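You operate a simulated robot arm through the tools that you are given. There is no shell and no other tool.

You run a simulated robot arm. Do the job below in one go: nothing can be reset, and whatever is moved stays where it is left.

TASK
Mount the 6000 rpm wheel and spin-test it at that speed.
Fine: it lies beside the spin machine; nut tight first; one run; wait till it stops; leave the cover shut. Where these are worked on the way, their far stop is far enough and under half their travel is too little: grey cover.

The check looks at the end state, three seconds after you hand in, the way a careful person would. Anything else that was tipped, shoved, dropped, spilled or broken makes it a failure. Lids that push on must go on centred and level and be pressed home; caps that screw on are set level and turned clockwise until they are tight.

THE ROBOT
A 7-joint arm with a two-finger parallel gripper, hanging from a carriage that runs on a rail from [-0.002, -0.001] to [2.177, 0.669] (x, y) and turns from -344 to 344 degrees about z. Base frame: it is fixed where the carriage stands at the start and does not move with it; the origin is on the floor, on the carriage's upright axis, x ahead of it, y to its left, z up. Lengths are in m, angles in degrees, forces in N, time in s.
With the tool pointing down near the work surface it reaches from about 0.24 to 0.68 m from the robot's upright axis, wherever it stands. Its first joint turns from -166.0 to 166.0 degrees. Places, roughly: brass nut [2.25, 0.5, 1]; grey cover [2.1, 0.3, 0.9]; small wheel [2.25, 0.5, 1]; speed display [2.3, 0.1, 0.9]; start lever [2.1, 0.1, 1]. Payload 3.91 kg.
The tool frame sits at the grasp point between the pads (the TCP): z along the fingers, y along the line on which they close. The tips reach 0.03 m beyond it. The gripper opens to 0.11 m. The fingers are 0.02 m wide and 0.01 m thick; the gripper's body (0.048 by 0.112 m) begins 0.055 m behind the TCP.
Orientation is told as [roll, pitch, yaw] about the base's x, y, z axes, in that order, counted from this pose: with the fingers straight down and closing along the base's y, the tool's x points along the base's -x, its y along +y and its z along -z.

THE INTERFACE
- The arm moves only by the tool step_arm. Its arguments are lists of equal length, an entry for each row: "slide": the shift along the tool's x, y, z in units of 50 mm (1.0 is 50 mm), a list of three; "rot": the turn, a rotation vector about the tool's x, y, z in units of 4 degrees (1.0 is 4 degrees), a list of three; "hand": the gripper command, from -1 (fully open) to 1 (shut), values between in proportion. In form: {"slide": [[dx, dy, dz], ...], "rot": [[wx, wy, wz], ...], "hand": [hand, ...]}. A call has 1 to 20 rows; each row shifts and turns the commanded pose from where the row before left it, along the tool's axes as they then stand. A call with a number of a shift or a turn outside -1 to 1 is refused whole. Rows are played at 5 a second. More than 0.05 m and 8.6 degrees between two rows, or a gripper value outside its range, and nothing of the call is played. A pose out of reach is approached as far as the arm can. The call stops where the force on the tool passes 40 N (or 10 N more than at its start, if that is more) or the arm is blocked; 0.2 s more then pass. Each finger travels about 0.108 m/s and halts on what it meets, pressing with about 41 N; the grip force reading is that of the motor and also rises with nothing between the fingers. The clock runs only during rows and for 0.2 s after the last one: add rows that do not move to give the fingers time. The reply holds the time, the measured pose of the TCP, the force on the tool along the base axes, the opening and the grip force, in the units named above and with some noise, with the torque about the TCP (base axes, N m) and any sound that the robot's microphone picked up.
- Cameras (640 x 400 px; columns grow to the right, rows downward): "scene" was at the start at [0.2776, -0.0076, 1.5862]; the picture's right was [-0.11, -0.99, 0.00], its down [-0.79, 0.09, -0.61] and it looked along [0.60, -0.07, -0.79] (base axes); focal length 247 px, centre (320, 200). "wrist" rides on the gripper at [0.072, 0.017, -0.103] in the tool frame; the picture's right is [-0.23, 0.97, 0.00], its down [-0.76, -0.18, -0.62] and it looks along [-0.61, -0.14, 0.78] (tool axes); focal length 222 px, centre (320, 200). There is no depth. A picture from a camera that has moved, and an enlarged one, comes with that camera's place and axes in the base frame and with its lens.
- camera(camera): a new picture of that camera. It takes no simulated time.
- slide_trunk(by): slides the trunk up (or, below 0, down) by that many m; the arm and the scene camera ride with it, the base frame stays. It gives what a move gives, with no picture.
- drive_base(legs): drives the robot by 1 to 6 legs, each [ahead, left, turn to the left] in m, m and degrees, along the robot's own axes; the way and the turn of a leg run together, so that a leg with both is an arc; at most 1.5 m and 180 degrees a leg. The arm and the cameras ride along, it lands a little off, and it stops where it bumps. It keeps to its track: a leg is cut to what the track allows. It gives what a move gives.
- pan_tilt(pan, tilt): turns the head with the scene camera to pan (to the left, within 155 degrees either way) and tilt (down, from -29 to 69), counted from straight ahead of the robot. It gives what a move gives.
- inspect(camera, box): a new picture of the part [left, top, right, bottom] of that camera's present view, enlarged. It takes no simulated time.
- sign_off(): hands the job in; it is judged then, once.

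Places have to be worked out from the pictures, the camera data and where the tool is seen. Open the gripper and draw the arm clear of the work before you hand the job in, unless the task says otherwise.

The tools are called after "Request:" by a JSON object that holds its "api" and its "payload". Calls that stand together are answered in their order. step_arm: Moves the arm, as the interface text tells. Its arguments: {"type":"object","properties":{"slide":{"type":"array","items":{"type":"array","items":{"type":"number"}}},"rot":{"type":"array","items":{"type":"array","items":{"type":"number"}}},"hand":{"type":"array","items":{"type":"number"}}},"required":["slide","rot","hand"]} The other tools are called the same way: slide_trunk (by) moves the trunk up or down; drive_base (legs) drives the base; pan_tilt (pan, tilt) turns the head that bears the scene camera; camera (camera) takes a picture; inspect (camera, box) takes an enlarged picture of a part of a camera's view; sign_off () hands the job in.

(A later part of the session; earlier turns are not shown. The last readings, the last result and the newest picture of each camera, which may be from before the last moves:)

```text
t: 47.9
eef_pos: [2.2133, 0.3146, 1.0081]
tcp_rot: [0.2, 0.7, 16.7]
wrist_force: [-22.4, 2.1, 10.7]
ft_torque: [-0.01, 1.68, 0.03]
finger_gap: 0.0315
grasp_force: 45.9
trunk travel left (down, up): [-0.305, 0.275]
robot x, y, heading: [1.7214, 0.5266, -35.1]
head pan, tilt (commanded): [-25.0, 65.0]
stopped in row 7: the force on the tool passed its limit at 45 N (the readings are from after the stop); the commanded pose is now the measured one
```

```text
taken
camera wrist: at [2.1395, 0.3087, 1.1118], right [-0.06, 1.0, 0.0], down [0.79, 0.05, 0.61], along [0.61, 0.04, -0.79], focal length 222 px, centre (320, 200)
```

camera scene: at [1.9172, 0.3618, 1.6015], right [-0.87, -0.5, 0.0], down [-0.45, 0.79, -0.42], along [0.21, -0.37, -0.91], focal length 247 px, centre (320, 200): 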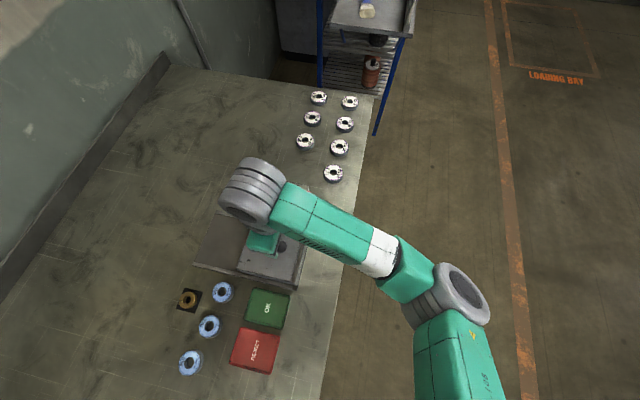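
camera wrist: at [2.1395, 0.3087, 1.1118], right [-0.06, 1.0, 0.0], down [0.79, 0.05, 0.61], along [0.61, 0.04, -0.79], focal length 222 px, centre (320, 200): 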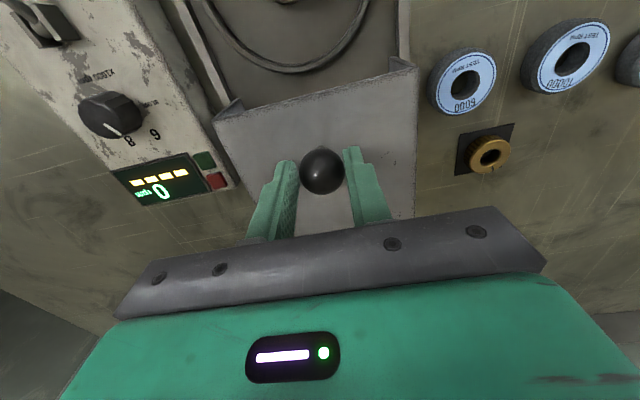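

The cover met its far stop after about 147 mm. I release the ball and rise straight up.

Request:
{"api": "step_arm", "payload": {"slide": [[0, 0, 0], [0, 0, 0], [0, 0, 0], [0, 0, -0.6], [0, 0, -0.8], [0, 0, -0.6], [0, 0, 0]], "rot": [[0, 0, 0], [0, 0, 0], [0, 0, 0], [0, 0, 0], [0, 0, 0], [0, 0, 0], [0, 0, 0]], "hand": [0.2, -0.2, -0.2, -0.2, -0.2, -0.2, -0.2]}}

Request:
{"api": "camera", "payload": {"camera": "scene"}}

Request:
{"api": "camera", "payload": {"camera": "wrist"}}

```text
t: 49.5
eef_pos: [2.2188, 0.3158, 1.1079]
tcp_rot: [0.1, 0.4, 16.8]
wrist_force: [1.0, -0.5, -0.1]
ft_torque: [0.03, 0.03, 0.02]
finger_gap: 0.0659
grasp_force: 0.0
trunk travel left (down, up): [-0.305, 0.275]
robot x, y, heading: [1.7223, 0.5288, -35.1]
head pan, tilt (commanded): [-25.0, 65.0]
```

```text
taken
camera scene: at [1.917, 0.3614, 1.6016], right [-0.87, -0.5, 0.0], down [-0.45, 0.79, -0.42], along [0.21, -0.37, -0.91], focal length 247 px, centre (320, 200)
```

scene: 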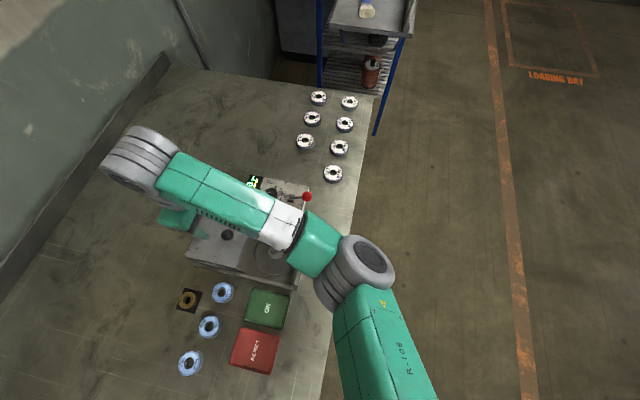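

```text
taken
camera wrist: at [2.1446, 0.3091, 1.2127], right [-0.06, 1.0, 0.0], down [0.78, 0.05, 0.62], along [0.62, 0.04, -0.78], focal length 222 px, centre (320, 200)
```

wrist: 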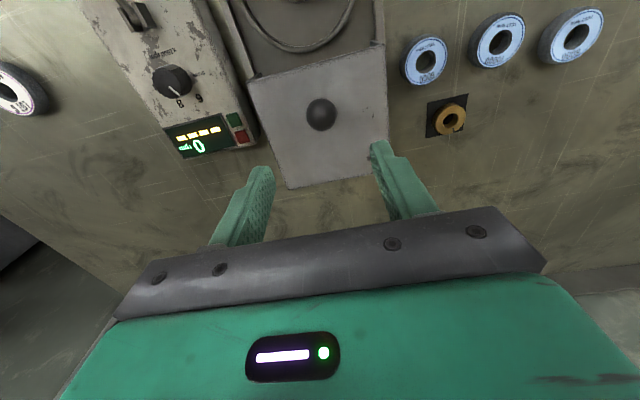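

Now I move back along the machine to look into the opened chamber at the spindle.

Request:
{"api": "step_arm", "payload": {"slide": [[0.85, 0, 0], [0.85, 0, 0], [0.85, 0, 0], [0.85, 0, 0], [0.85, 0, 0], [0.85, 0, 0], [0, 0, 0]], "rot": [[0, 0, 0], [0, 0, 0], [0, 0, 0], [0, 0, 0], [0, 0, 0], [0, 0, 0], [0, 0, 0]], "hand": [-0.2, -0.2, -0.2, -0.2, -0.2, -0.2, -0.2]}}

Request:
{"api": "camera", "payload": {"camera": "wrist"}}

Request:
{"api": "camera", "payload": {"camera": "scene"}}

```text
t: 51.1
eef_pos: [1.9735, 0.2407, 1.1107]
tcp_rot: [0.1, 0.3, 16.7]
wrist_force: [-0.4, 0.0, 0.9]
ft_torque: [0.0, -0.02, 0.0]
finger_gap: 0.0659
grasp_force: 0.0
trunk travel left (down, up): [-0.305, 0.275]
robot x, y, heading: [1.7224, 0.53, -35.1]
head pan, tilt (commanded): [-25.0, 65.0]
```

```text
taken
camera wrist: at [1.9002, 0.2359, 1.2143], right [-0.06, 1.0, 0.0], down [0.78, 0.05, 0.62], along [0.62, 0.04, -0.79], focal length 222 px, centre (320, 200)
```

wrist: 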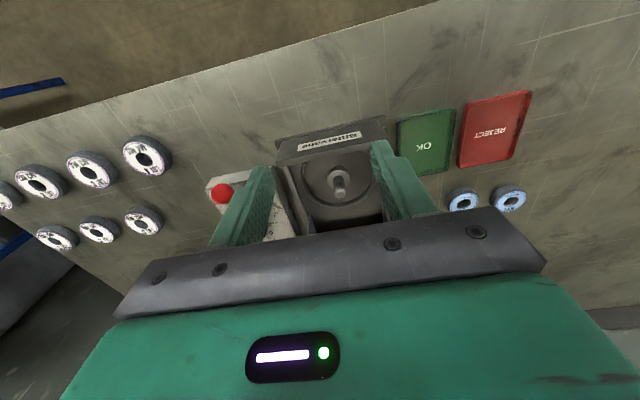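

```text
taken
camera scene: at [1.9168, 0.3616, 1.6015], right [-0.87, -0.5, 0.0], down [-0.45, 0.79, -0.42], along [0.21, -0.37, -0.91], focal length 247 px, centre (320, 200)
```

scene: 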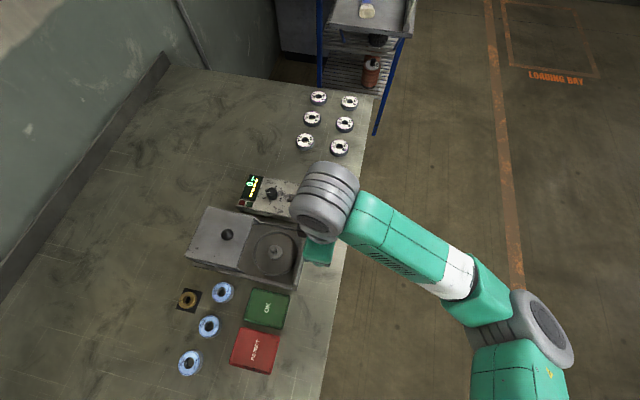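

Request:
{"api": "inspect", "payload": {"camera": "scene", "box": [170, 190, 314, 280]}}

Request:
{"api": "inspect", "payload": {"camera": "scene", "box": [240, 220, 304, 260]}}

Request:
{"api": "inspect", "payload": {"camera": "wrist", "box": [270, 120, 398, 200]}}

Request:
{"api": "inspect", "payload": {"camera": "scene", "box": [160, 270, 288, 350]}}

```text
4.44 times, centred on (242, 235) of scene
camera zoom: at [1.9168, 0.3616, 1.6015], right [-0.87, -0.5, 0.0], down [-0.45, 0.79, -0.42], along [0.21, -0.37, -0.91], focal length 1099 px, centre (667, 44)
```

zoom: 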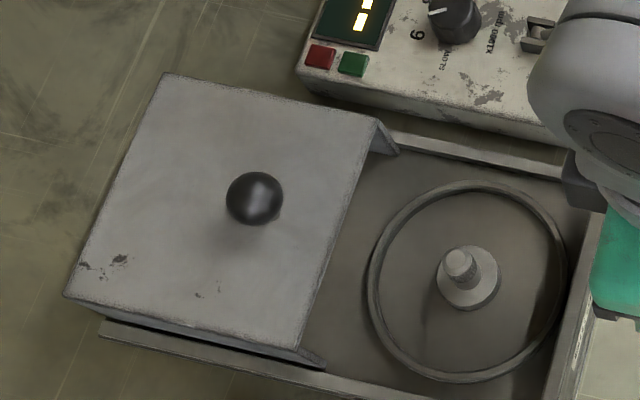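

```text
10.00 times, centred on (272, 240) of scene
camera zoom: at [1.9168, 0.3616, 1.6015], right [-0.87, -0.5, 0.0], down [-0.45, 0.79, -0.42], along [0.21, -0.37, -0.91], focal length 2473 px, centre (800, -200)
```

zoom: 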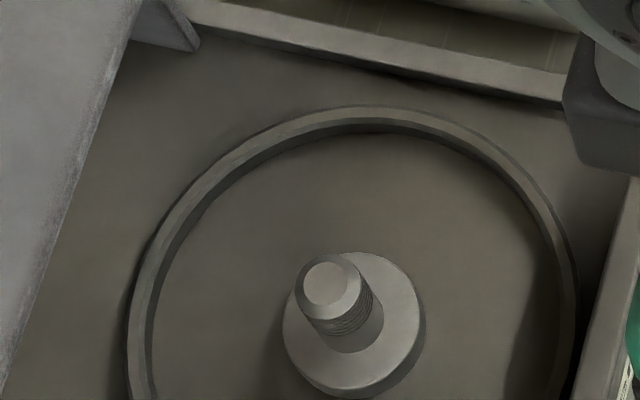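

```text
5.00 times, centred on (334, 160) of wrist
camera zoom: at [1.9002, 0.2359, 1.2143], right [-0.06, 1.0, 0.0], down [0.78, 0.05, 0.62], along [0.62, 0.04, -0.79], focal length 1111 px, centre (250, 400)
```

zoom: 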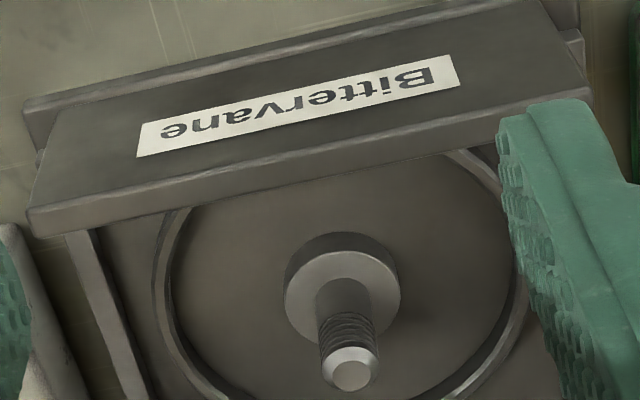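

```text
5.00 times, centred on (224, 310) of scene
camera zoom: at [1.9168, 0.3616, 1.6015], right [-0.87, -0.5, 0.0], down [-0.45, 0.79, -0.42], along [0.21, -0.37, -0.91], focal length 1237 px, centre (800, -350)
```

zoom: 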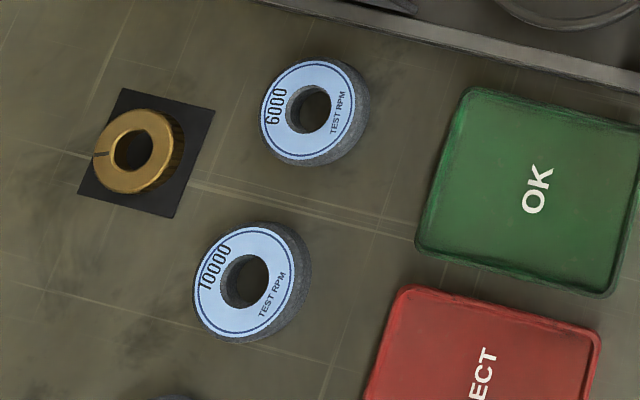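

The spindle tip works out at about [2.111, 0.282, 0.932] and its flange at z≈0.889; the 6000 wheel is at about [2.181, 0.446]. I move above the wheel with the gripper at yaw 62°, where both fingers have clear room.

Request:
{"api": "step_arm", "payload": {"slide": [[-0.859, 0.457, 0], [-0.859, 0.457, 0], [-0.859, 0.457, 0], [-0.859, 0.457, 0], [-0.859, 0.457, 0], [-0.859, 0.457, 0], [0, 0, 0], [0, 0, 0], [0, 0, 0], [0, 0, 0], [0, 0, 0], [0, 0, 0], [0, 0, 0], [0, 0, 0], [0, 0, 0], [0, 0, 0], [0, 0, 0], [0, 0, 0], [0, 0, 0.9], [0, 0, 0.9]], "rot": [[0, 0, 0], [0, 0, 0], [0, 0, 0], [0, 0, 0], [0, 0, 0], [0, 0, 0], [0, 0, -0.944], [0, 0, -0.944], [0, 0, -0.944], [0, 0, -0.944], [0, 0, -0.944], [0, 0, -0.944], [0, 0, -0.944], [0, 0, -0.944], [0, 0, -0.944], [0, 0, -0.944], [0, 0, -0.944], [0, 0, -0.944], [0, 0, 0], [0, 0, 0]], "hand": [-0.55, -0.55, -0.55, -0.55, -0.55, -0.55, -0.55, -0.55, -0.55, -0.55, -0.55, -0.55, -0.55, -0.55, -0.55, -0.55, -0.55, -0.55, -0.55, -0.55]}}

Request:
{"api": "camera", "payload": {"camera": "wrist"}}

Request:
{"api": "camera", "payload": {"camera": "scene"}}

```text
t: 55.3
eef_pos: [2.1806, 0.4461, 1.0192]
tcp_rot: [0.1, 0.3, 62.2]
wrist_force: [0.3, -0.3, 0.0]
ft_torque: [-0.01, 0.01, 0.0]
finger_gap: 0.0851
grasp_force: 0.1
trunk travel left (down, up): [-0.305, 0.275]
robot x, y, heading: [1.7208, 0.5294, -35.1]
head pan, tilt (commanded): [-25.0, 65.0]
```

```text
taken
camera wrist: at [2.1318, 0.3894, 1.1226], right [-0.76, 0.66, 0.0], down [0.52, 0.59, 0.62], along [0.41, 0.47, -0.78], focal length 222 px, centre (320, 200)
```

wrist: 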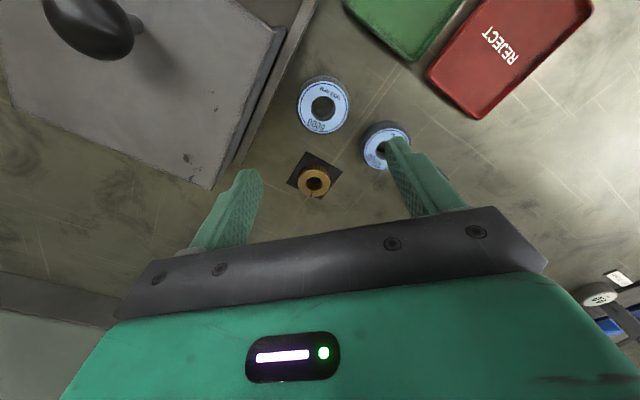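

```text
taken
camera scene: at [1.9169, 0.3615, 1.6016], right [-0.87, -0.5, 0.0], down [-0.45, 0.79, -0.42], along [0.21, -0.37, -0.91], focal length 247 px, centre (320, 200)
```

scene: 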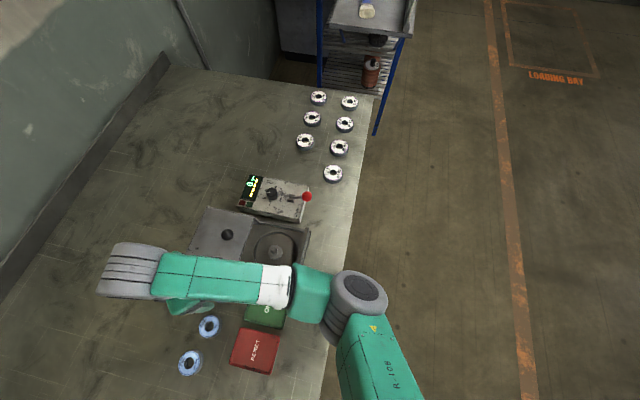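

Request:
{"api": "inspect", "payload": {"camera": "wrist", "box": [260, 60, 388, 140]}}

Request:
{"api": "inspect", "payload": {"camera": "wrist", "box": [260, 120, 388, 200]}}

```text
5.00 times, centred on (324, 100) of wrist
camera zoom: at [2.1318, 0.3894, 1.1226], right [-0.76, 0.66, 0.0], down [0.52, 0.59, 0.62], along [0.41, 0.47, -0.78], focal length 1111 px, centre (300, 700)
```

zoom: 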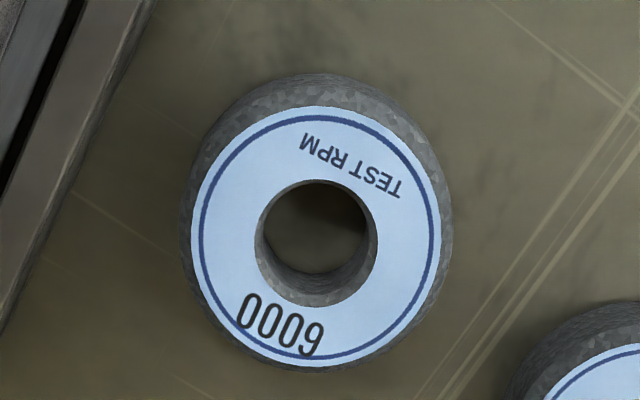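

```text
5.00 times, centred on (324, 160) of wrist
camera zoom: at [2.1318, 0.3894, 1.1226], right [-0.76, 0.66, 0.0], down [0.52, 0.59, 0.62], along [0.41, 0.47, -0.78], focal length 1111 px, centre (300, 400)
```

zoom: 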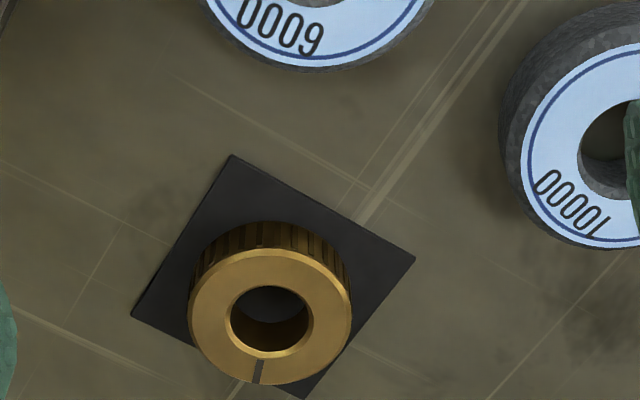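

The wrist view puts the wheel centre at about [2.174, 0.447]. I shift about 6 mm and go down to z≈0.96 to check the alignment once more.

Request:
{"api": "step_arm", "payload": {"slide": [[0.038, 0.116, 0.4], [0, 0, 0.4], [0, 0, 0.38], [0, 0, 0]], "rot": [[0, 0, 0], [0, 0, 0], [0, 0, 0], [0, 0, 0]], "hand": [-0.55, -0.55, -0.55, -0.55]}}

Request:
{"api": "camera", "payload": {"camera": "wrist"}}

Request:
{"api": "inspect", "payload": {"camera": "wrist", "box": [256, 90, 384, 170]}}

```text
t: 56.3
eef_pos: [2.173, 0.4475, 0.9589]
tcp_rot: [0.2, 0.2, 62.0]
wrist_force: [-0.3, 0.3, 0.2]
ft_torque: [0.03, -0.02, 0.01]
finger_gap: 0.0853
grasp_force: 0.1
trunk travel left (down, up): [-0.305, 0.275]
robot x, y, heading: [1.7234, 0.5316, -35.1]
head pan, tilt (commanded): [-25.0, 65.0]
```

```text
taken
camera wrist: at [2.1253, 0.3916, 1.0637], right [-0.75, 0.66, 0.0], down [0.52, 0.59, 0.62], along [0.41, 0.47, -0.78], focal length 222 px, centre (320, 200)
```

wrist: 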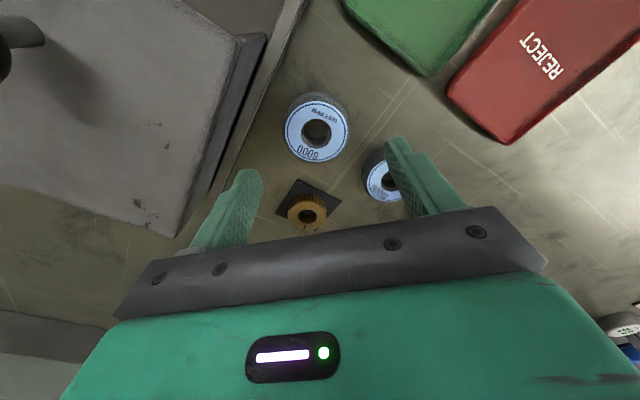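

```text
5.00 times, centred on (320, 130) of wrist
camera zoom: at [2.1253, 0.3916, 1.0637], right [-0.75, 0.66, 0.0], down [0.52, 0.59, 0.62], along [0.41, 0.47, -0.78], focal length 1111 px, centre (320, 550)
```

zoom: 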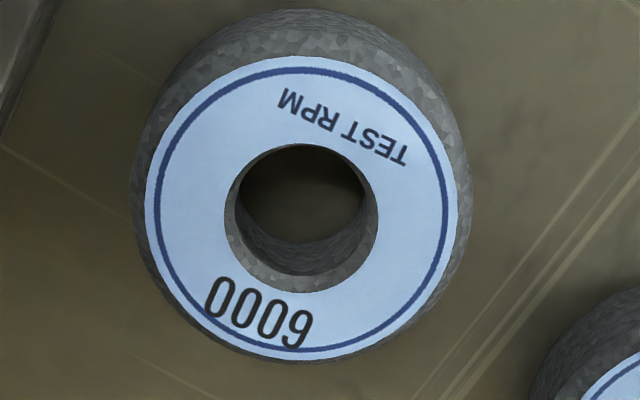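

The wheel centre is within about 3 mm of the TCP. I correct slightly, descend so the tips reach around the wheel (TCP z≈0.892), and close.

Request:
{"api": "step_arm", "payload": {"slide": [[-0.012, -0.058, 0.4], [0, 0, 0.5], [0, 0, 0.4], [0, 0, 0], [0, 0, 0], [0, 0, 0], [0, 0, 0], [0, 0, 0]], "rot": [[0, 0, 0], [0, 0, 0], [0, 0, 0], [0, 0, 0], [0, 0, 0], [0, 0, 0], [0, 0, 0], [0, 0, 0]], "hand": [-0.55, -0.55, -0.55, -0.55, -0.3, -0.1, 0.1, 0.3]}}

Request:
{"api": "camera", "payload": {"camera": "wrist"}}

```text
t: 57.1
eef_pos: [2.1785, 0.447, 0.9005]
tcp_rot: [0.0, 0.0, 62.1]
wrist_force: [-3.6, 0.6, 10.4]
ft_torque: [-0.13, -0.32, -0.08]
finger_gap: 0.0834
grasp_force: 0.1
trunk travel left (down, up): [-0.305, 0.275]
robot x, y, heading: [1.7208, 0.5319, -35.1]
head pan, tilt (commanded): [-25.0, 65.0]
stopped in row 4: the force on the tool passed its limit at 54 N (the readings are from after the stop); the commanded pose is now the measured one
```

```text
taken
camera wrist: at [2.1289, 0.3896, 1.0034], right [-0.75, 0.66, 0.0], down [0.51, 0.59, 0.62], along [0.41, 0.47, -0.78], focal length 222 px, centre (320, 200)
```

wrist: 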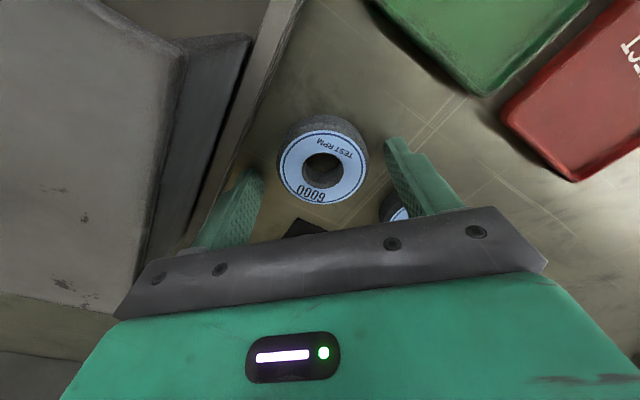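

Contact came early, at the −y finger only (torque says so), perhaps on the machine's base edge. I lift a bit and look closely.

Request:
{"api": "step_arm", "payload": {"slide": [[0, 0, -0.4], [0, 0, -0.4], [0, 0, 0]], "rot": [[0, 0, 0], [0, 0, 0], [0, 0, 0]], "hand": [-0.55, -0.55, -0.55]}}

Request:
{"api": "camera", "payload": {"camera": "wrist"}}

Request:
{"api": "inspect", "payload": {"camera": "wrist", "box": [160, 80, 400, 230]}}

```text
t: 57.9
eef_pos: [2.1773, 0.4466, 0.9392]
tcp_rot: [0.1, 0.0, 62.1]
wrist_force: [0.4, 0.2, 0.3]
ft_torque: [-0.01, 0.02, -0.01]
finger_gap: 0.0856
grasp_force: 0.1
trunk travel left (down, up): [-0.305, 0.275]
robot x, y, heading: [1.7233, 0.53, -35.2]
head pan, tilt (commanded): [-25.0, 65.0]
```

```text
taken
camera wrist: at [2.1287, 0.3896, 1.0431], right [-0.75, 0.66, 0.0], down [0.51, 0.59, 0.62], along [0.41, 0.47, -0.78], focal length 222 px, centre (320, 200)
```

wrist: 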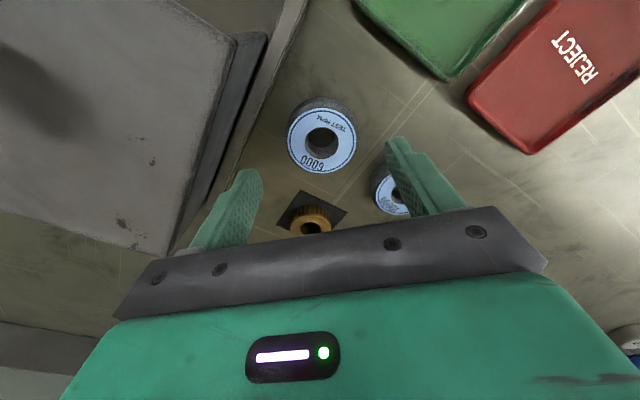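

```text
2.67 times, centred on (280, 155) of wrist
camera zoom: at [2.1287, 0.3896, 1.0431], right [-0.75, 0.66, 0.0], down [0.51, 0.59, 0.62], along [0.41, 0.47, -0.78], focal length 592 px, centre (427, 320)
```

zoom: 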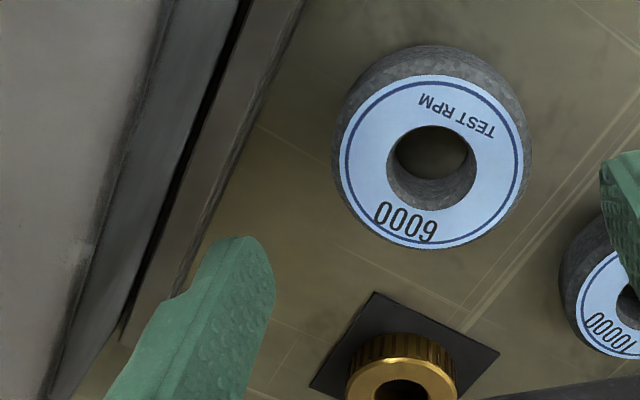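

The −y finger touched the machine's base edge. I'll take the wheel instead with the fingers along the bench's depth (yaw ≈ −88°), which keeps clear of the machine, the mat and the other wheel. I rise and turn in two calls.

Request:
{"api": "step_arm", "payload": {"slide": [[0, 0, -0.8], [0, 0, -0.8], [0, 0, 0], [0, 0, 0], [0, 0, 0], [0, 0, 0], [0, 0, 0], [0, 0, 0], [0, 0, 0], [0, 0, 0], [0, 0, 0], [0, 0, 0], [0, 0, 0], [0, 0, 0], [0, 0, 0], [0, 0, 0], [0, 0, 0], [0, 0, 0], [0, 0, 0], [0, 0, 0]], "rot": [[0, 0, 0], [0, 0, 0], [0, 0, 1], [0, 0, 1], [0, 0, 1], [0, 0, 1], [0, 0, 1], [0, 0, 1], [0, 0, 1], [0, 0, 1], [0, 0, 1], [0, 0, 1], [0, 0, 1], [0, 0, 1], [0, 0, 1], [0, 0, 1], [0, 0, 1], [0, 0, 1], [0, 0, 1], [0, 0, 1]], "hand": [-0.4, -0.4, -0.4, -0.4, -0.4, -0.4, -0.4, -0.4, -0.4, -0.4, -0.4, -0.4, -0.4, -0.4, -0.4, -0.4, -0.4, -0.4, -0.4, -0.4]}}

Request:
{"api": "step_arm", "payload": {"slide": [[0, 0, 0], [0, 0, 0], [0, 0, 0], [0, 0, 0], [0, 0, 0], [0, 0, 0], [0, 0, 0], [0, 0, 0], [0, 0, 0], [0, 0, 0], [0, 0, 0], [0, 0, 0], [0, 0, 0], [0, 0, 0], [0, 0, 0], [0, 0, 0], [0, 0, 0], [0, 0, 0], [0, 0, 0], [0, 0, 0]], "rot": [[0, 0, 1], [0, 0, 1], [0, 0, 1], [0, 0, 1], [0, 0, 1], [0, 0, 1], [0, 0, 1], [0, 0, 1], [0, 0, 1], [0, 0, 1], [0, 0, 1], [0, 0, 1], [0, 0, 1], [0, 0, 1], [0, 0, 1], [0, 0, 1], [0, 0, 1], [0, 0, 1], [0, 0, 1], [0, 0, 0]], "hand": [-0.4, -0.4, -0.4, -0.4, -0.4, -0.4, -0.4, -0.4, -0.4, -0.4, -0.4, -0.4, -0.4, -0.4, -0.4, -0.4, -0.4, -0.4, -0.4, -0.4]}}

Request:
{"api": "camera", "payload": {"camera": "wrist"}}

Request:
{"api": "camera", "payload": {"camera": "scene"}}

```text
t: 62.1
eef_pos: [2.1778, 0.4462, 1.019]
tcp_rot: [0.0, 0.1, -9.9]
wrist_force: [-0.7, 0.0, 0.2]
ft_torque: [0.02, -0.02, -0.01]
finger_gap: 0.0772
grasp_force: 0.0
trunk travel left (down, up): [-0.305, 0.275]
robot x, y, heading: [1.7215, 0.5313, -35.2]
head pan, tilt (commanded): [-25.0, 65.0]
```

```text
t: 66.3
eef_pos: [2.1773, 0.446, 1.0198]
tcp_rot: [-0.1, -0.1, -86.0]
wrist_force: [-0.2, -0.5, 0.0]
ft_torque: [0.02, -0.03, 0.02]
finger_gap: 0.0769
grasp_force: 0.1
trunk travel left (down, up): [-0.305, 0.275]
robot x, y, heading: [1.721, 0.5319, -35.2]
head pan, tilt (commanded): [-25.0, 65.0]
```

```text
taken
camera wrist: at [2.1897, 0.5192, 1.1226], right [0.99, -0.16, 0.0], down [-0.12, -0.77, 0.62], along [-0.1, -0.62, -0.78], focal length 222 px, centre (320, 200)
```

wrist: 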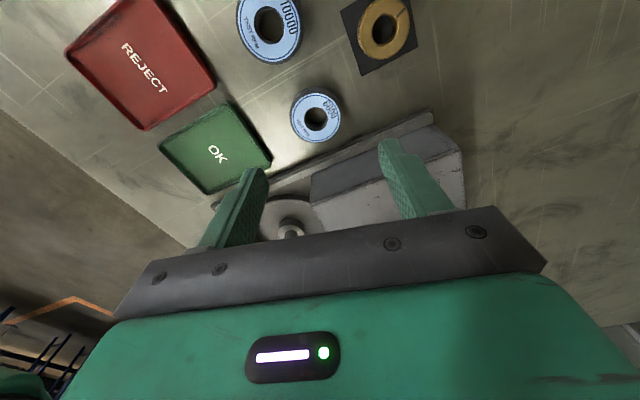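

```text
taken
camera scene: at [1.9168, 0.3615, 1.6015], right [-0.87, -0.5, 0.0], down [-0.45, 0.79, -0.42], along [0.21, -0.37, -0.91], focal length 247 px, centre (320, 200)
```

scene: 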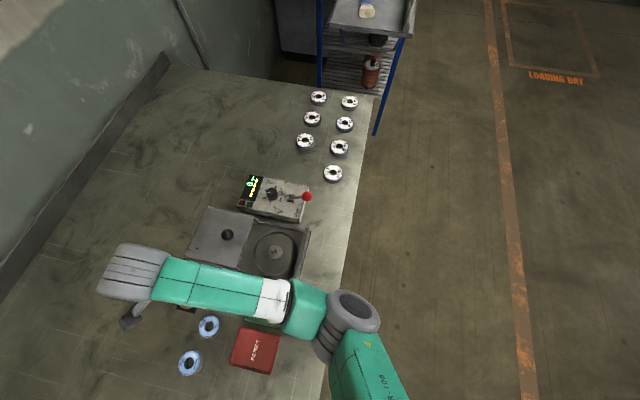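

Request:
{"api": "inspect", "payload": {"camera": "wrist", "box": [252, 76, 380, 156]}}

```text
5.00 times, centred on (316, 116) of wrist
camera zoom: at [2.1897, 0.5192, 1.1226], right [0.99, -0.16, 0.0], down [-0.12, -0.77, 0.62], along [-0.1, -0.62, -0.78], focal length 1111 px, centre (340, 620)
```

zoom: 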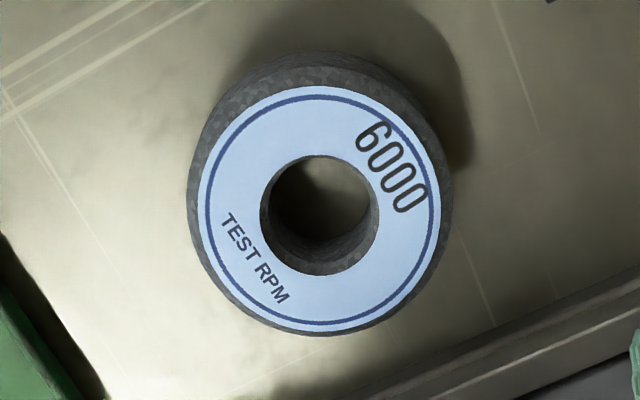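

From opposite views the wheel top is at [2.173, 0.4435, 0.89], so the bench is at about 0.87. I shift accordingly and go down to TCP z≈0.906.

Request:
{"api": "step_arm", "payload": {"slide": [[-0.044, -0.09, 0.57], [0, 0, 0.57], [0, 0, 0.57], [0, 0, 0.56], [0, 0, 0]], "rot": [[0, 0, 0], [0, 0, 0], [0, 0, 0], [0, 0, 0], [0, 0, 0]], "hand": [-0.4, -0.4, -0.4, -0.4, -0.4]}}

Request:
{"api": "camera", "payload": {"camera": "wrist"}}

```text
t: 67.5
eef_pos: [2.1733, 0.444, 0.9062]
tcp_rot: [-0.1, 0.1, -85.9]
wrist_force: [0.7, -0.2, -0.2]
ft_torque: [0.0, -0.01, -0.01]
finger_gap: 0.0771
grasp_force: 0.0
trunk travel left (down, up): [-0.305, 0.275]
robot x, y, heading: [1.7215, 0.531, -35.4]
head pan, tilt (commanded): [-25.0, 65.0]
```

```text
taken
camera wrist: at [2.1842, 0.517, 1.0093], right [0.99, -0.16, 0.0], down [-0.12, -0.77, 0.62], along [-0.1, -0.62, -0.78], focal length 222 px, centre (320, 200)
```

wrist: 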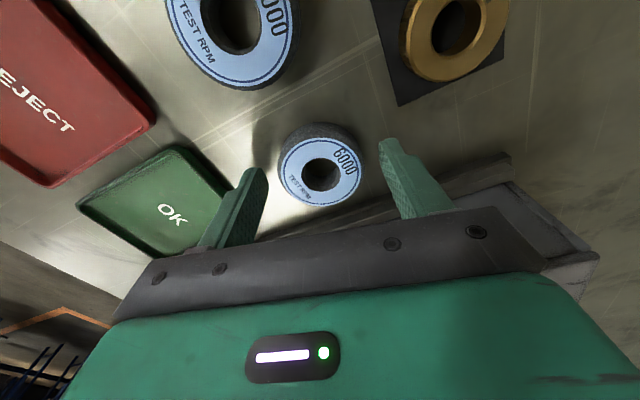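

Wheel is centred between the fingers. I close on it.

Request:
{"api": "step_arm", "payload": {"slide": [[0, 0, 0], [0, 0, 0], [0, 0, 0], [0, 0, 0], [0, 0, 0]], "rot": [[0, 0, 0], [0, 0, 0], [0, 0, 0], [0, 0, 0], [0, 0, 0]], "hand": [-0.2, 0, 0.2, 0.2, 0.2]}}

Request:
{"api": "camera", "payload": {"camera": "wrist"}}

```text
t: 68.7
eef_pos: [2.173, 0.4444, 0.9076]
tcp_rot: [-0.2, 0.0, -85.9]
wrist_force: [1.3, -0.1, 0.4]
ft_torque: [0.01, 0.0, -0.03]
finger_gap: 0.0544
grasp_force: 41.0
trunk travel left (down, up): [-0.305, 0.275]
robot x, y, heading: [1.7208, 0.533, -35.1]
head pan, tilt (commanded): [-25.0, 65.0]
```

```text
taken
camera wrist: at [2.1843, 0.5169, 1.0096], right [0.99, -0.16, 0.0], down [-0.12, -0.77, 0.62], along [-0.1, -0.62, -0.78], focal length 222 px, centre (320, 200)
```

wrist: 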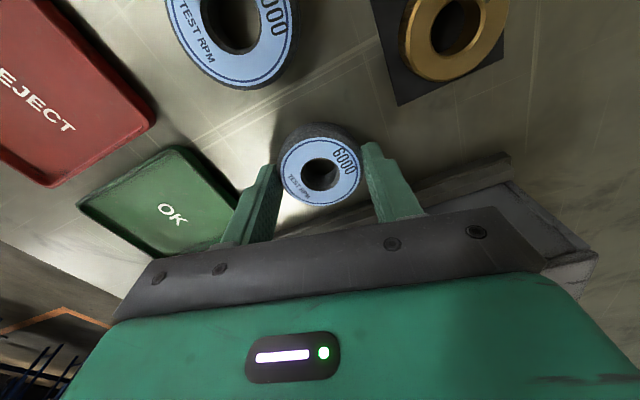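

Gripped at 54 mm. I lift it straight up by about 0.1 m and check it hangs level.

Request:
{"api": "step_arm", "payload": {"slide": [[0, 0, -0.2], [0, 0, -0.6], [0, 0, -0.8], [0, 0, -0.6], [0, 0, 0]], "rot": [[0, 0, 0], [0, 0, 0], [0, 0, 0], [0, 0, 0], [0, 0, 0]], "hand": [0.4, 0.4, 0.4, 0.4, 0.4]}}

Request:
{"api": "camera", "payload": {"camera": "wrist"}}

Request:
{"api": "camera", "payload": {"camera": "scene"}}

```text
t: 69.9
eef_pos: [2.1724, 0.4425, 1.0166]
tcp_rot: [-0.1, 0.0, -85.9]
wrist_force: [0.2, 0.2, -1.5]
ft_torque: [0.02, 0.02, -0.01]
finger_gap: 0.0544
grasp_force: 40.8
trunk travel left (down, up): [-0.305, 0.275]
robot x, y, heading: [1.7195, 0.5294, -35.1]
head pan, tilt (commanded): [-25.0, 65.0]
```

```text
taken
camera wrist: at [2.1846, 0.5161, 1.1199], right [0.99, -0.16, 0.0], down [-0.12, -0.77, 0.62], along [-0.1, -0.62, -0.78], focal length 222 px, centre (320, 200)
```

wrist: 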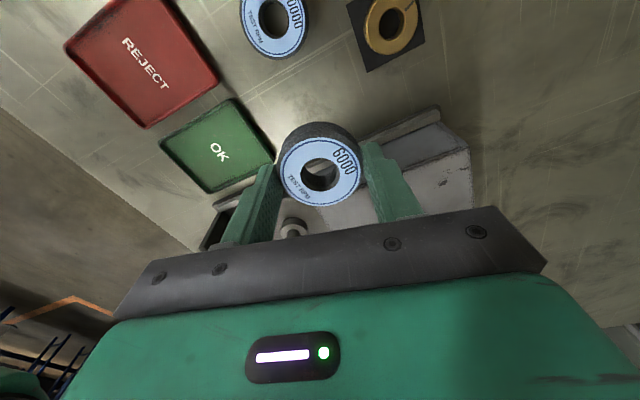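

```text
taken
camera scene: at [1.9168, 0.3614, 1.6015], right [-0.87, -0.5, 0.0], down [-0.45, 0.79, -0.42], along [0.21, -0.37, -0.91], focal length 247 px, centre (320, 200)
```

scene: 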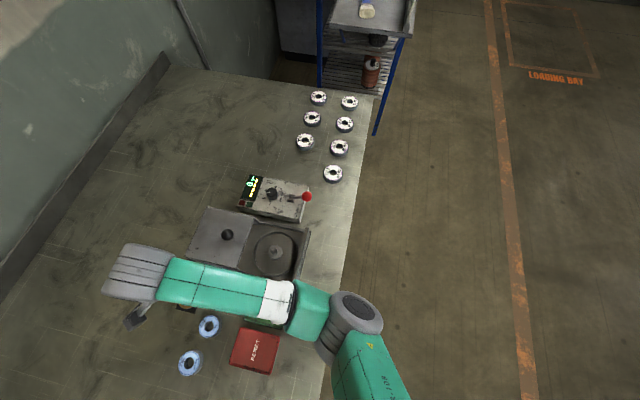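

The wheel is held level. I raise it over the cover ball's height and move past the spindle so the wrist camera can see the spindle tip in front of the wheel.

Request:
{"api": "step_arm", "payload": {"slide": [[0, 0, -0.6], [0, 0, -0.5], [-0.821, -0.291, 0], [-0.821, -0.291, 0], [-0.821, -0.291, 0], [-0.821, -0.291, 0], [-0.821, -0.291, 0], [0, 0, 0], [0, 0, 0]], "rot": [[0, 0, 0], [0, 0, 0], [0, 0, 0], [0, 0, 0], [0, 0, 0], [0, 0, 0], [0, 0, 0], [0, 0, 0], [0, 0, 0]], "hand": [0.4, 0.4, 0.4, 0.4, 0.4, 0.4, 0.4, 0.4, 0.4]}}

Request:
{"api": "camera", "payload": {"camera": "wrist"}}

Request:
{"api": "camera", "payload": {"camera": "scene"}}

```text
t: 71.9
eef_pos: [2.1142, 0.2339, 1.0707]
tcp_rot: [-0.1, -0.1, -85.9]
wrist_force: [0.2, 0.3, -0.8]
ft_torque: [0.04, -0.01, -0.01]
finger_gap: 0.0547
grasp_force: 41.1
trunk travel left (down, up): [-0.305, 0.275]
robot x, y, heading: [1.7178, 0.5292, -35.3]
head pan, tilt (commanded): [-25.0, 65.0]
```

```text
taken
camera wrist: at [2.1269, 0.3072, 1.1747], right [0.99, -0.16, 0.0], down [-0.12, -0.77, 0.62], along [-0.1, -0.62, -0.78], focal length 222 px, centre (320, 200)
```

wrist: 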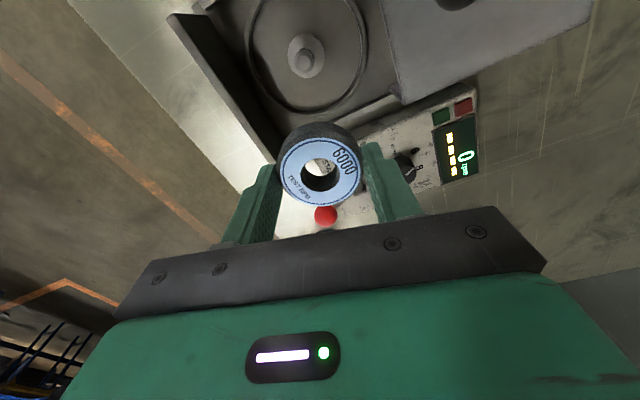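

```text
taken
camera scene: at [1.9168, 0.3615, 1.6015], right [-0.87, -0.5, 0.0], down [-0.45, 0.79, -0.42], along [0.21, -0.37, -0.91], focal length 247 px, centre (320, 200)
```

scene: 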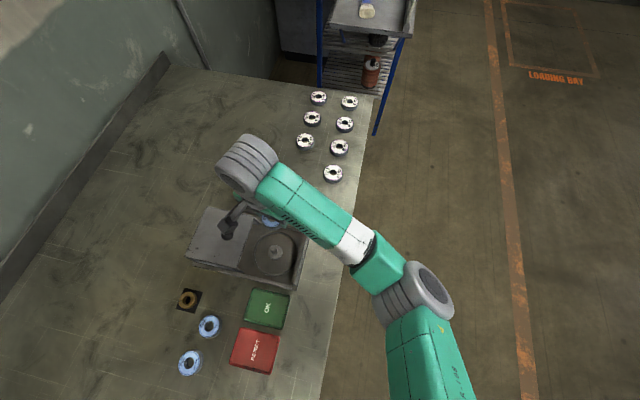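

Request:
{"api": "inspect", "payload": {"camera": "wrist", "box": [240, 20, 368, 100]}}

Request:
{"api": "inspect", "payload": {"camera": "wrist", "box": [256, 115, 384, 195]}}

Request:
{"api": "inspect", "payload": {"camera": "scene", "box": [230, 210, 326, 270]}}

```text
5.00 times, centred on (304, 60) of wrist
camera zoom: at [2.1269, 0.3072, 1.1747], right [0.99, -0.16, 0.0], down [-0.12, -0.77, 0.62], along [-0.1, -0.62, -0.78], focal length 1111 px, centre (400, 900)
```

zoom: 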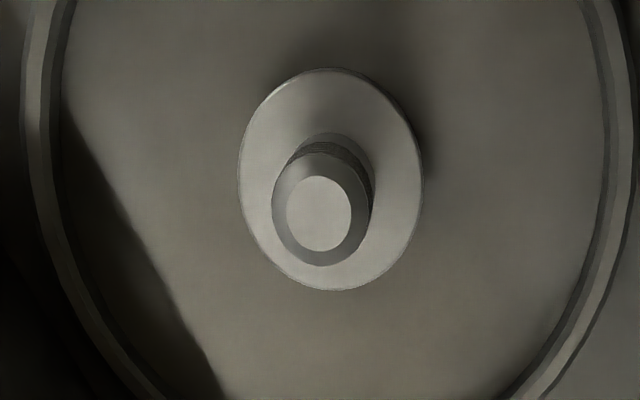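

```text
5.00 times, centred on (320, 155) of wrist
camera zoom: at [2.1269, 0.3072, 1.1747], right [0.99, -0.16, 0.0], down [-0.12, -0.77, 0.62], along [-0.1, -0.62, -0.78], focal length 1111 px, centre (320, 425)
```

zoom: 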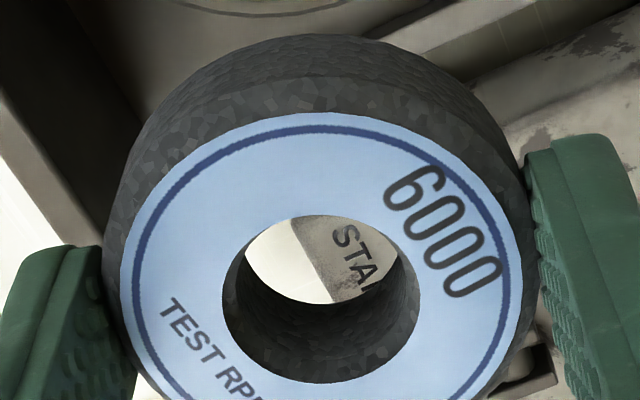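

```text
6.67 times, centred on (278, 240) of scene
camera zoom: at [1.9168, 0.3615, 1.6015], right [-0.87, -0.5, 0.0], down [-0.45, 0.79, -0.42], along [0.21, -0.37, -0.91], focal length 1649 px, centre (600, -67)
```

zoom: 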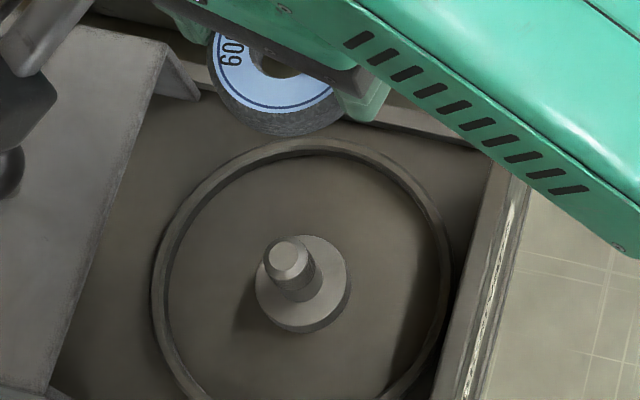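

Corrected measurements put the spindle axis at [2.107, 0.2805] with tip z≈0.932 and flange at ≈0.88. I move the wheel above it and lower until its underside is about 15 mm above the tip.

Request:
{"api": "step_arm", "payload": {"slide": [[0.477, -0.038, 0], [0.477, -0.038, 0], [0, 0, 0.5], [0, 0, 0.6], [0, 0, 0.6], [0, 0, 0], [0, 0, 0]], "rot": [[0, 0, 0], [0, 0, 0], [0, 0, 0], [0, 0, 0], [0, 0, 0], [0, 0, 0], [0, 0, 0]], "hand": [0.4, 0.4, 0.4, 0.4, 0.4, 0.4, 0.4]}}

Request:
{"api": "camera", "payload": {"camera": "wrist"}}

Request:
{"api": "inspect", "payload": {"camera": "wrist", "box": [256, 105, 384, 185]}}

Request:
{"api": "camera", "payload": {"camera": "scene"}}

```text
t: 73.5
eef_pos: [2.1082, 0.2817, 0.9861]
tcp_rot: [0.0, 0.0, -86.0]
wrist_force: [0.0, 0.0, -1.7]
ft_torque: [0.01, 0.0, -0.01]
finger_gap: 0.0545
grasp_force: 40.9
trunk travel left (down, up): [-0.305, 0.275]
robot x, y, heading: [1.7185, 0.5309, -34.9]
head pan, tilt (commanded): [-25.0, 65.0]
```

```text
taken
camera wrist: at [2.1188, 0.354, 1.0894], right [0.99, -0.16, 0.0], down [-0.12, -0.77, 0.62], along [-0.1, -0.62, -0.78], focal length 222 px, centre (320, 200)
```

wrist: 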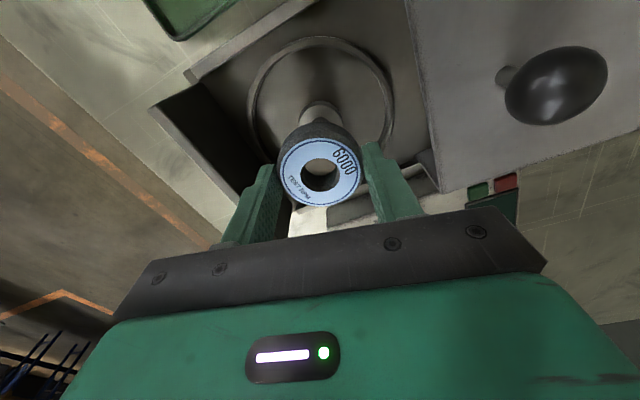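

```text
5.00 times, centred on (320, 145) of wrist
camera zoom: at [2.1188, 0.354, 1.0894], right [0.99, -0.16, 0.0], down [-0.12, -0.77, 0.62], along [-0.1, -0.62, -0.78], focal length 1111 px, centre (320, 475)
```

zoom: 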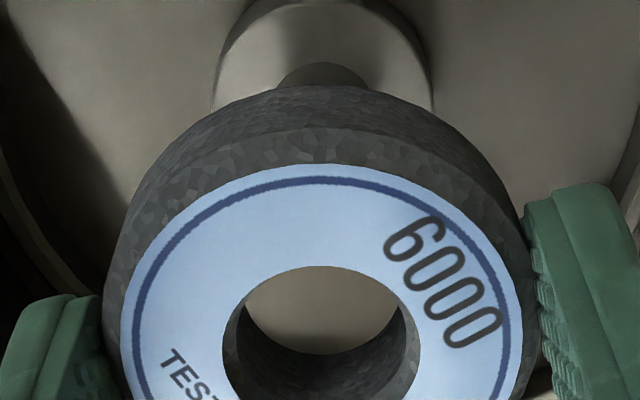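

```text
taken
camera scene: at [1.9168, 0.3615, 1.6015], right [-0.87, -0.5, 0.0], down [-0.45, 0.79, -0.42], along [0.21, -0.37, -0.91], focal length 247 px, centre (320, 200)
```

scene: 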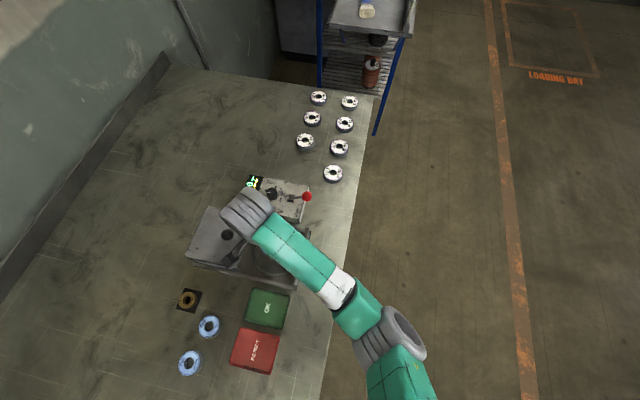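

Wheel and post line up sideways within half a millimetre. I lower slowly and watch the force.

Request:
{"api": "step_arm", "payload": {"slide": [[-0.015, -0.02, 0.15], [0, 0, 0.15], [0, 0, 0.15], [0, 0, 0.15], [0, 0, 0.1], [0, 0, 0]], "rot": [[0, 0, 0], [0, 0, 0], [0, 0, 0], [0, 0, 0], [0, 0, 0], [0, 0, 0]], "hand": [0.4, 0.4, 0.4, 0.4, 0.4, 0.4]}}

Request:
{"api": "camera", "payload": {"camera": "wrist"}}

Request:
{"api": "inspect", "payload": {"camera": "wrist", "box": [256, 105, 384, 185]}}

```text
t: 74.9
eef_pos: [2.1071, 0.2811, 0.9505]
tcp_rot: [-0.1, 0.0, -85.9]
wrist_force: [-1.0, 0.3, -1.9]
ft_torque: [0.03, -0.01, 0.03]
finger_gap: 0.0546
grasp_force: 40.4
trunk travel left (down, up): [-0.305, 0.275]
robot x, y, heading: [1.7186, 0.5246, -35.2]
head pan, tilt (commanded): [-25.0, 65.0]
```

```text
taken
camera wrist: at [2.1192, 0.3537, 1.0539], right [0.99, -0.16, 0.0], down [-0.12, -0.77, 0.62], along [-0.1, -0.62, -0.78], focal length 222 px, centre (320, 200)
```

wrist: 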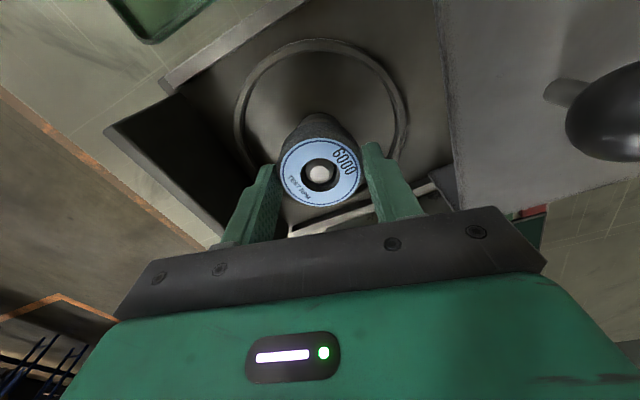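

```text
5.00 times, centred on (320, 145) of wrist
camera zoom: at [2.1192, 0.3537, 1.0539], right [0.99, -0.16, 0.0], down [-0.12, -0.77, 0.62], along [-0.1, -0.62, -0.78], focal length 1111 px, centre (320, 475)
```

zoom: 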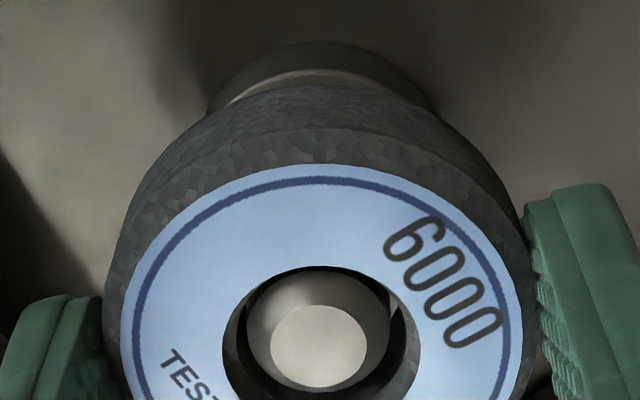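

The spindle tip is inside the wheel's bore without contact. I continue down in 5 mm steps until it seats on the flange.

Request:
{"api": "step_arm", "payload": {"slide": [[0, 0, 0.1], [0, 0, 0.1], [0, 0, 0.1], [0, 0, 0.1], [0, 0, 0.1], [0, 0, 0]], "rot": [[0, 0, 0], [0, 0, 0], [0, 0, 0], [0, 0, 0], [0, 0, 0], [0, 0, 0]], "hand": [0.4, 0.4, 0.4, 0.4, 0.4, 0.4]}}

Request:
{"api": "camera", "payload": {"camera": "wrist"}}

Request:
{"api": "inspect", "payload": {"camera": "wrist", "box": [256, 105, 384, 185]}}

```text
t: 76.2
eef_pos: [2.1072, 0.2817, 0.9289]
tcp_rot: [0.0, -0.2, -85.8]
wrist_force: [-5.5, 7.7, 18.5]
ft_torque: [0.27, 0.32, -0.03]
finger_gap: 0.0549
grasp_force: 41.2
trunk travel left (down, up): [-0.305, 0.275]
robot x, y, heading: [1.7197, 0.5321, -35.2]
head pan, tilt (commanded): [-25.0, 65.0]
stopped in row 6: the force on the tool passed its limit at 44 N (the readings are from after the stop); the commanded pose is now the measured one
```

```text
taken
camera wrist: at [2.1191, 0.3542, 1.0325], right [0.99, -0.16, 0.0], down [-0.12, -0.77, 0.62], along [-0.1, -0.62, -0.78], focal length 222 px, centre (320, 200)
```

wrist: 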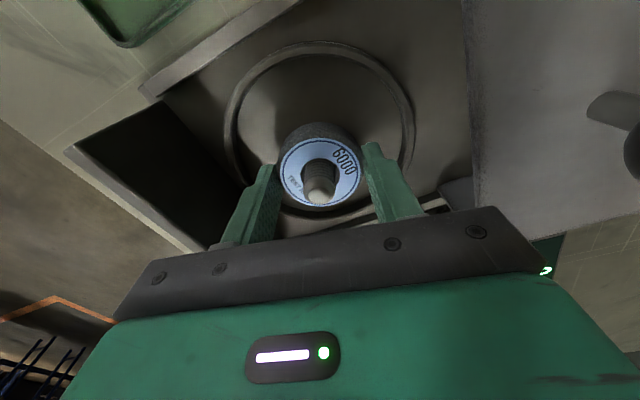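

```text
5.00 times, centred on (320, 145) of wrist
camera zoom: at [2.1191, 0.3542, 1.0325], right [0.99, -0.16, 0.0], down [-0.12, -0.77, 0.62], along [-0.1, -0.62, -0.78], focal length 1111 px, centre (320, 475)
```

zoom: 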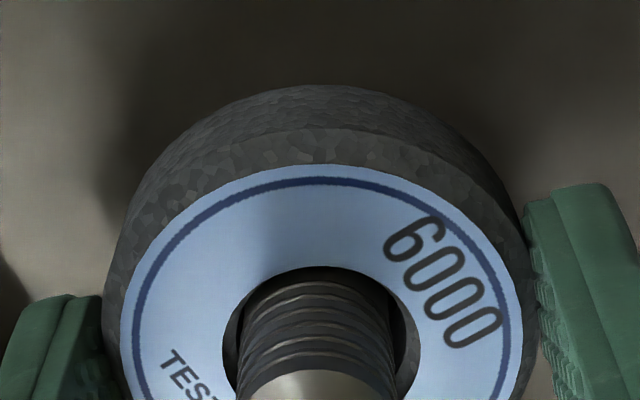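

The wheel came down onto the flange (underside at ≈0.89, matching the flange estimate). I open the fingers gently and rise.

Request:
{"api": "step_arm", "payload": {"slide": [[0, 0, 0], [0, 0, 0], [0, 0, 0], [0, 0, -0.4], [0, 0, -0.8], [0, 0, -0.8], [0, 0, 0]], "rot": [[0, 0, 0], [0, 0, 0], [0, 0, 0], [0, 0, 0], [0, 0, 0], [0, 0, 0], [0, 0, 0]], "hand": [-0.1, -0.35, -0.35, -0.35, -0.35, -0.35, -0.35]}}

Request:
{"api": "camera", "payload": {"camera": "wrist"}}

Request:
{"api": "inspect", "payload": {"camera": "wrist", "box": [240, 50, 400, 150]}}

```text
t: 77.8
eef_pos: [2.1071, 0.2804, 1.0296]
tcp_rot: [0.1, 0.0, -85.9]
wrist_force: [0.0, -0.2, -0.5]
ft_torque: [0.04, 0.05, -0.01]
finger_gap: 0.0743
grasp_force: 0.0
trunk travel left (down, up): [-0.305, 0.275]
robot x, y, heading: [1.7186, 0.5293, -35.3]
head pan, tilt (commanded): [-25.0, 65.0]
```

```text
taken
camera wrist: at [2.1192, 0.3529, 1.1323], right [0.99, -0.16, 0.0], down [-0.12, -0.77, 0.62], along [-0.1, -0.62, -0.78], focal length 222 px, centre (320, 200)
```

wrist: 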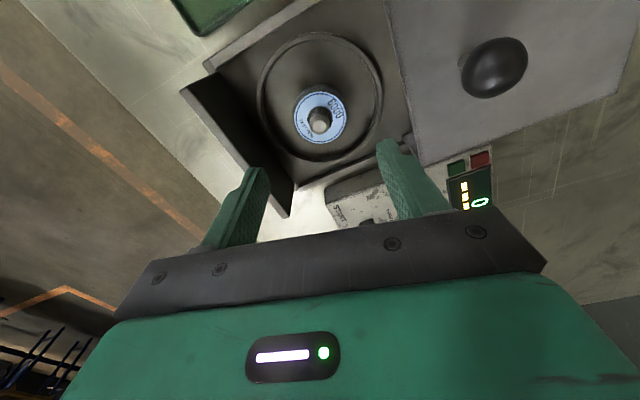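

```text
4.00 times, centred on (320, 100) of wrist
camera zoom: at [2.1192, 0.3529, 1.1323], right [0.99, -0.16, 0.0], down [-0.12, -0.77, 0.62], along [-0.1, -0.62, -0.78], focal length 888 px, centre (320, 600)
```

zoom: 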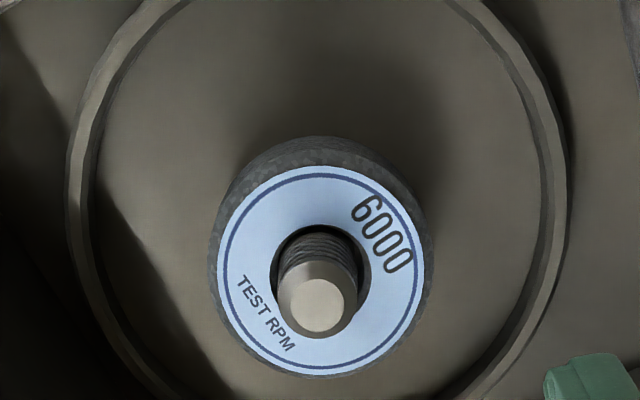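

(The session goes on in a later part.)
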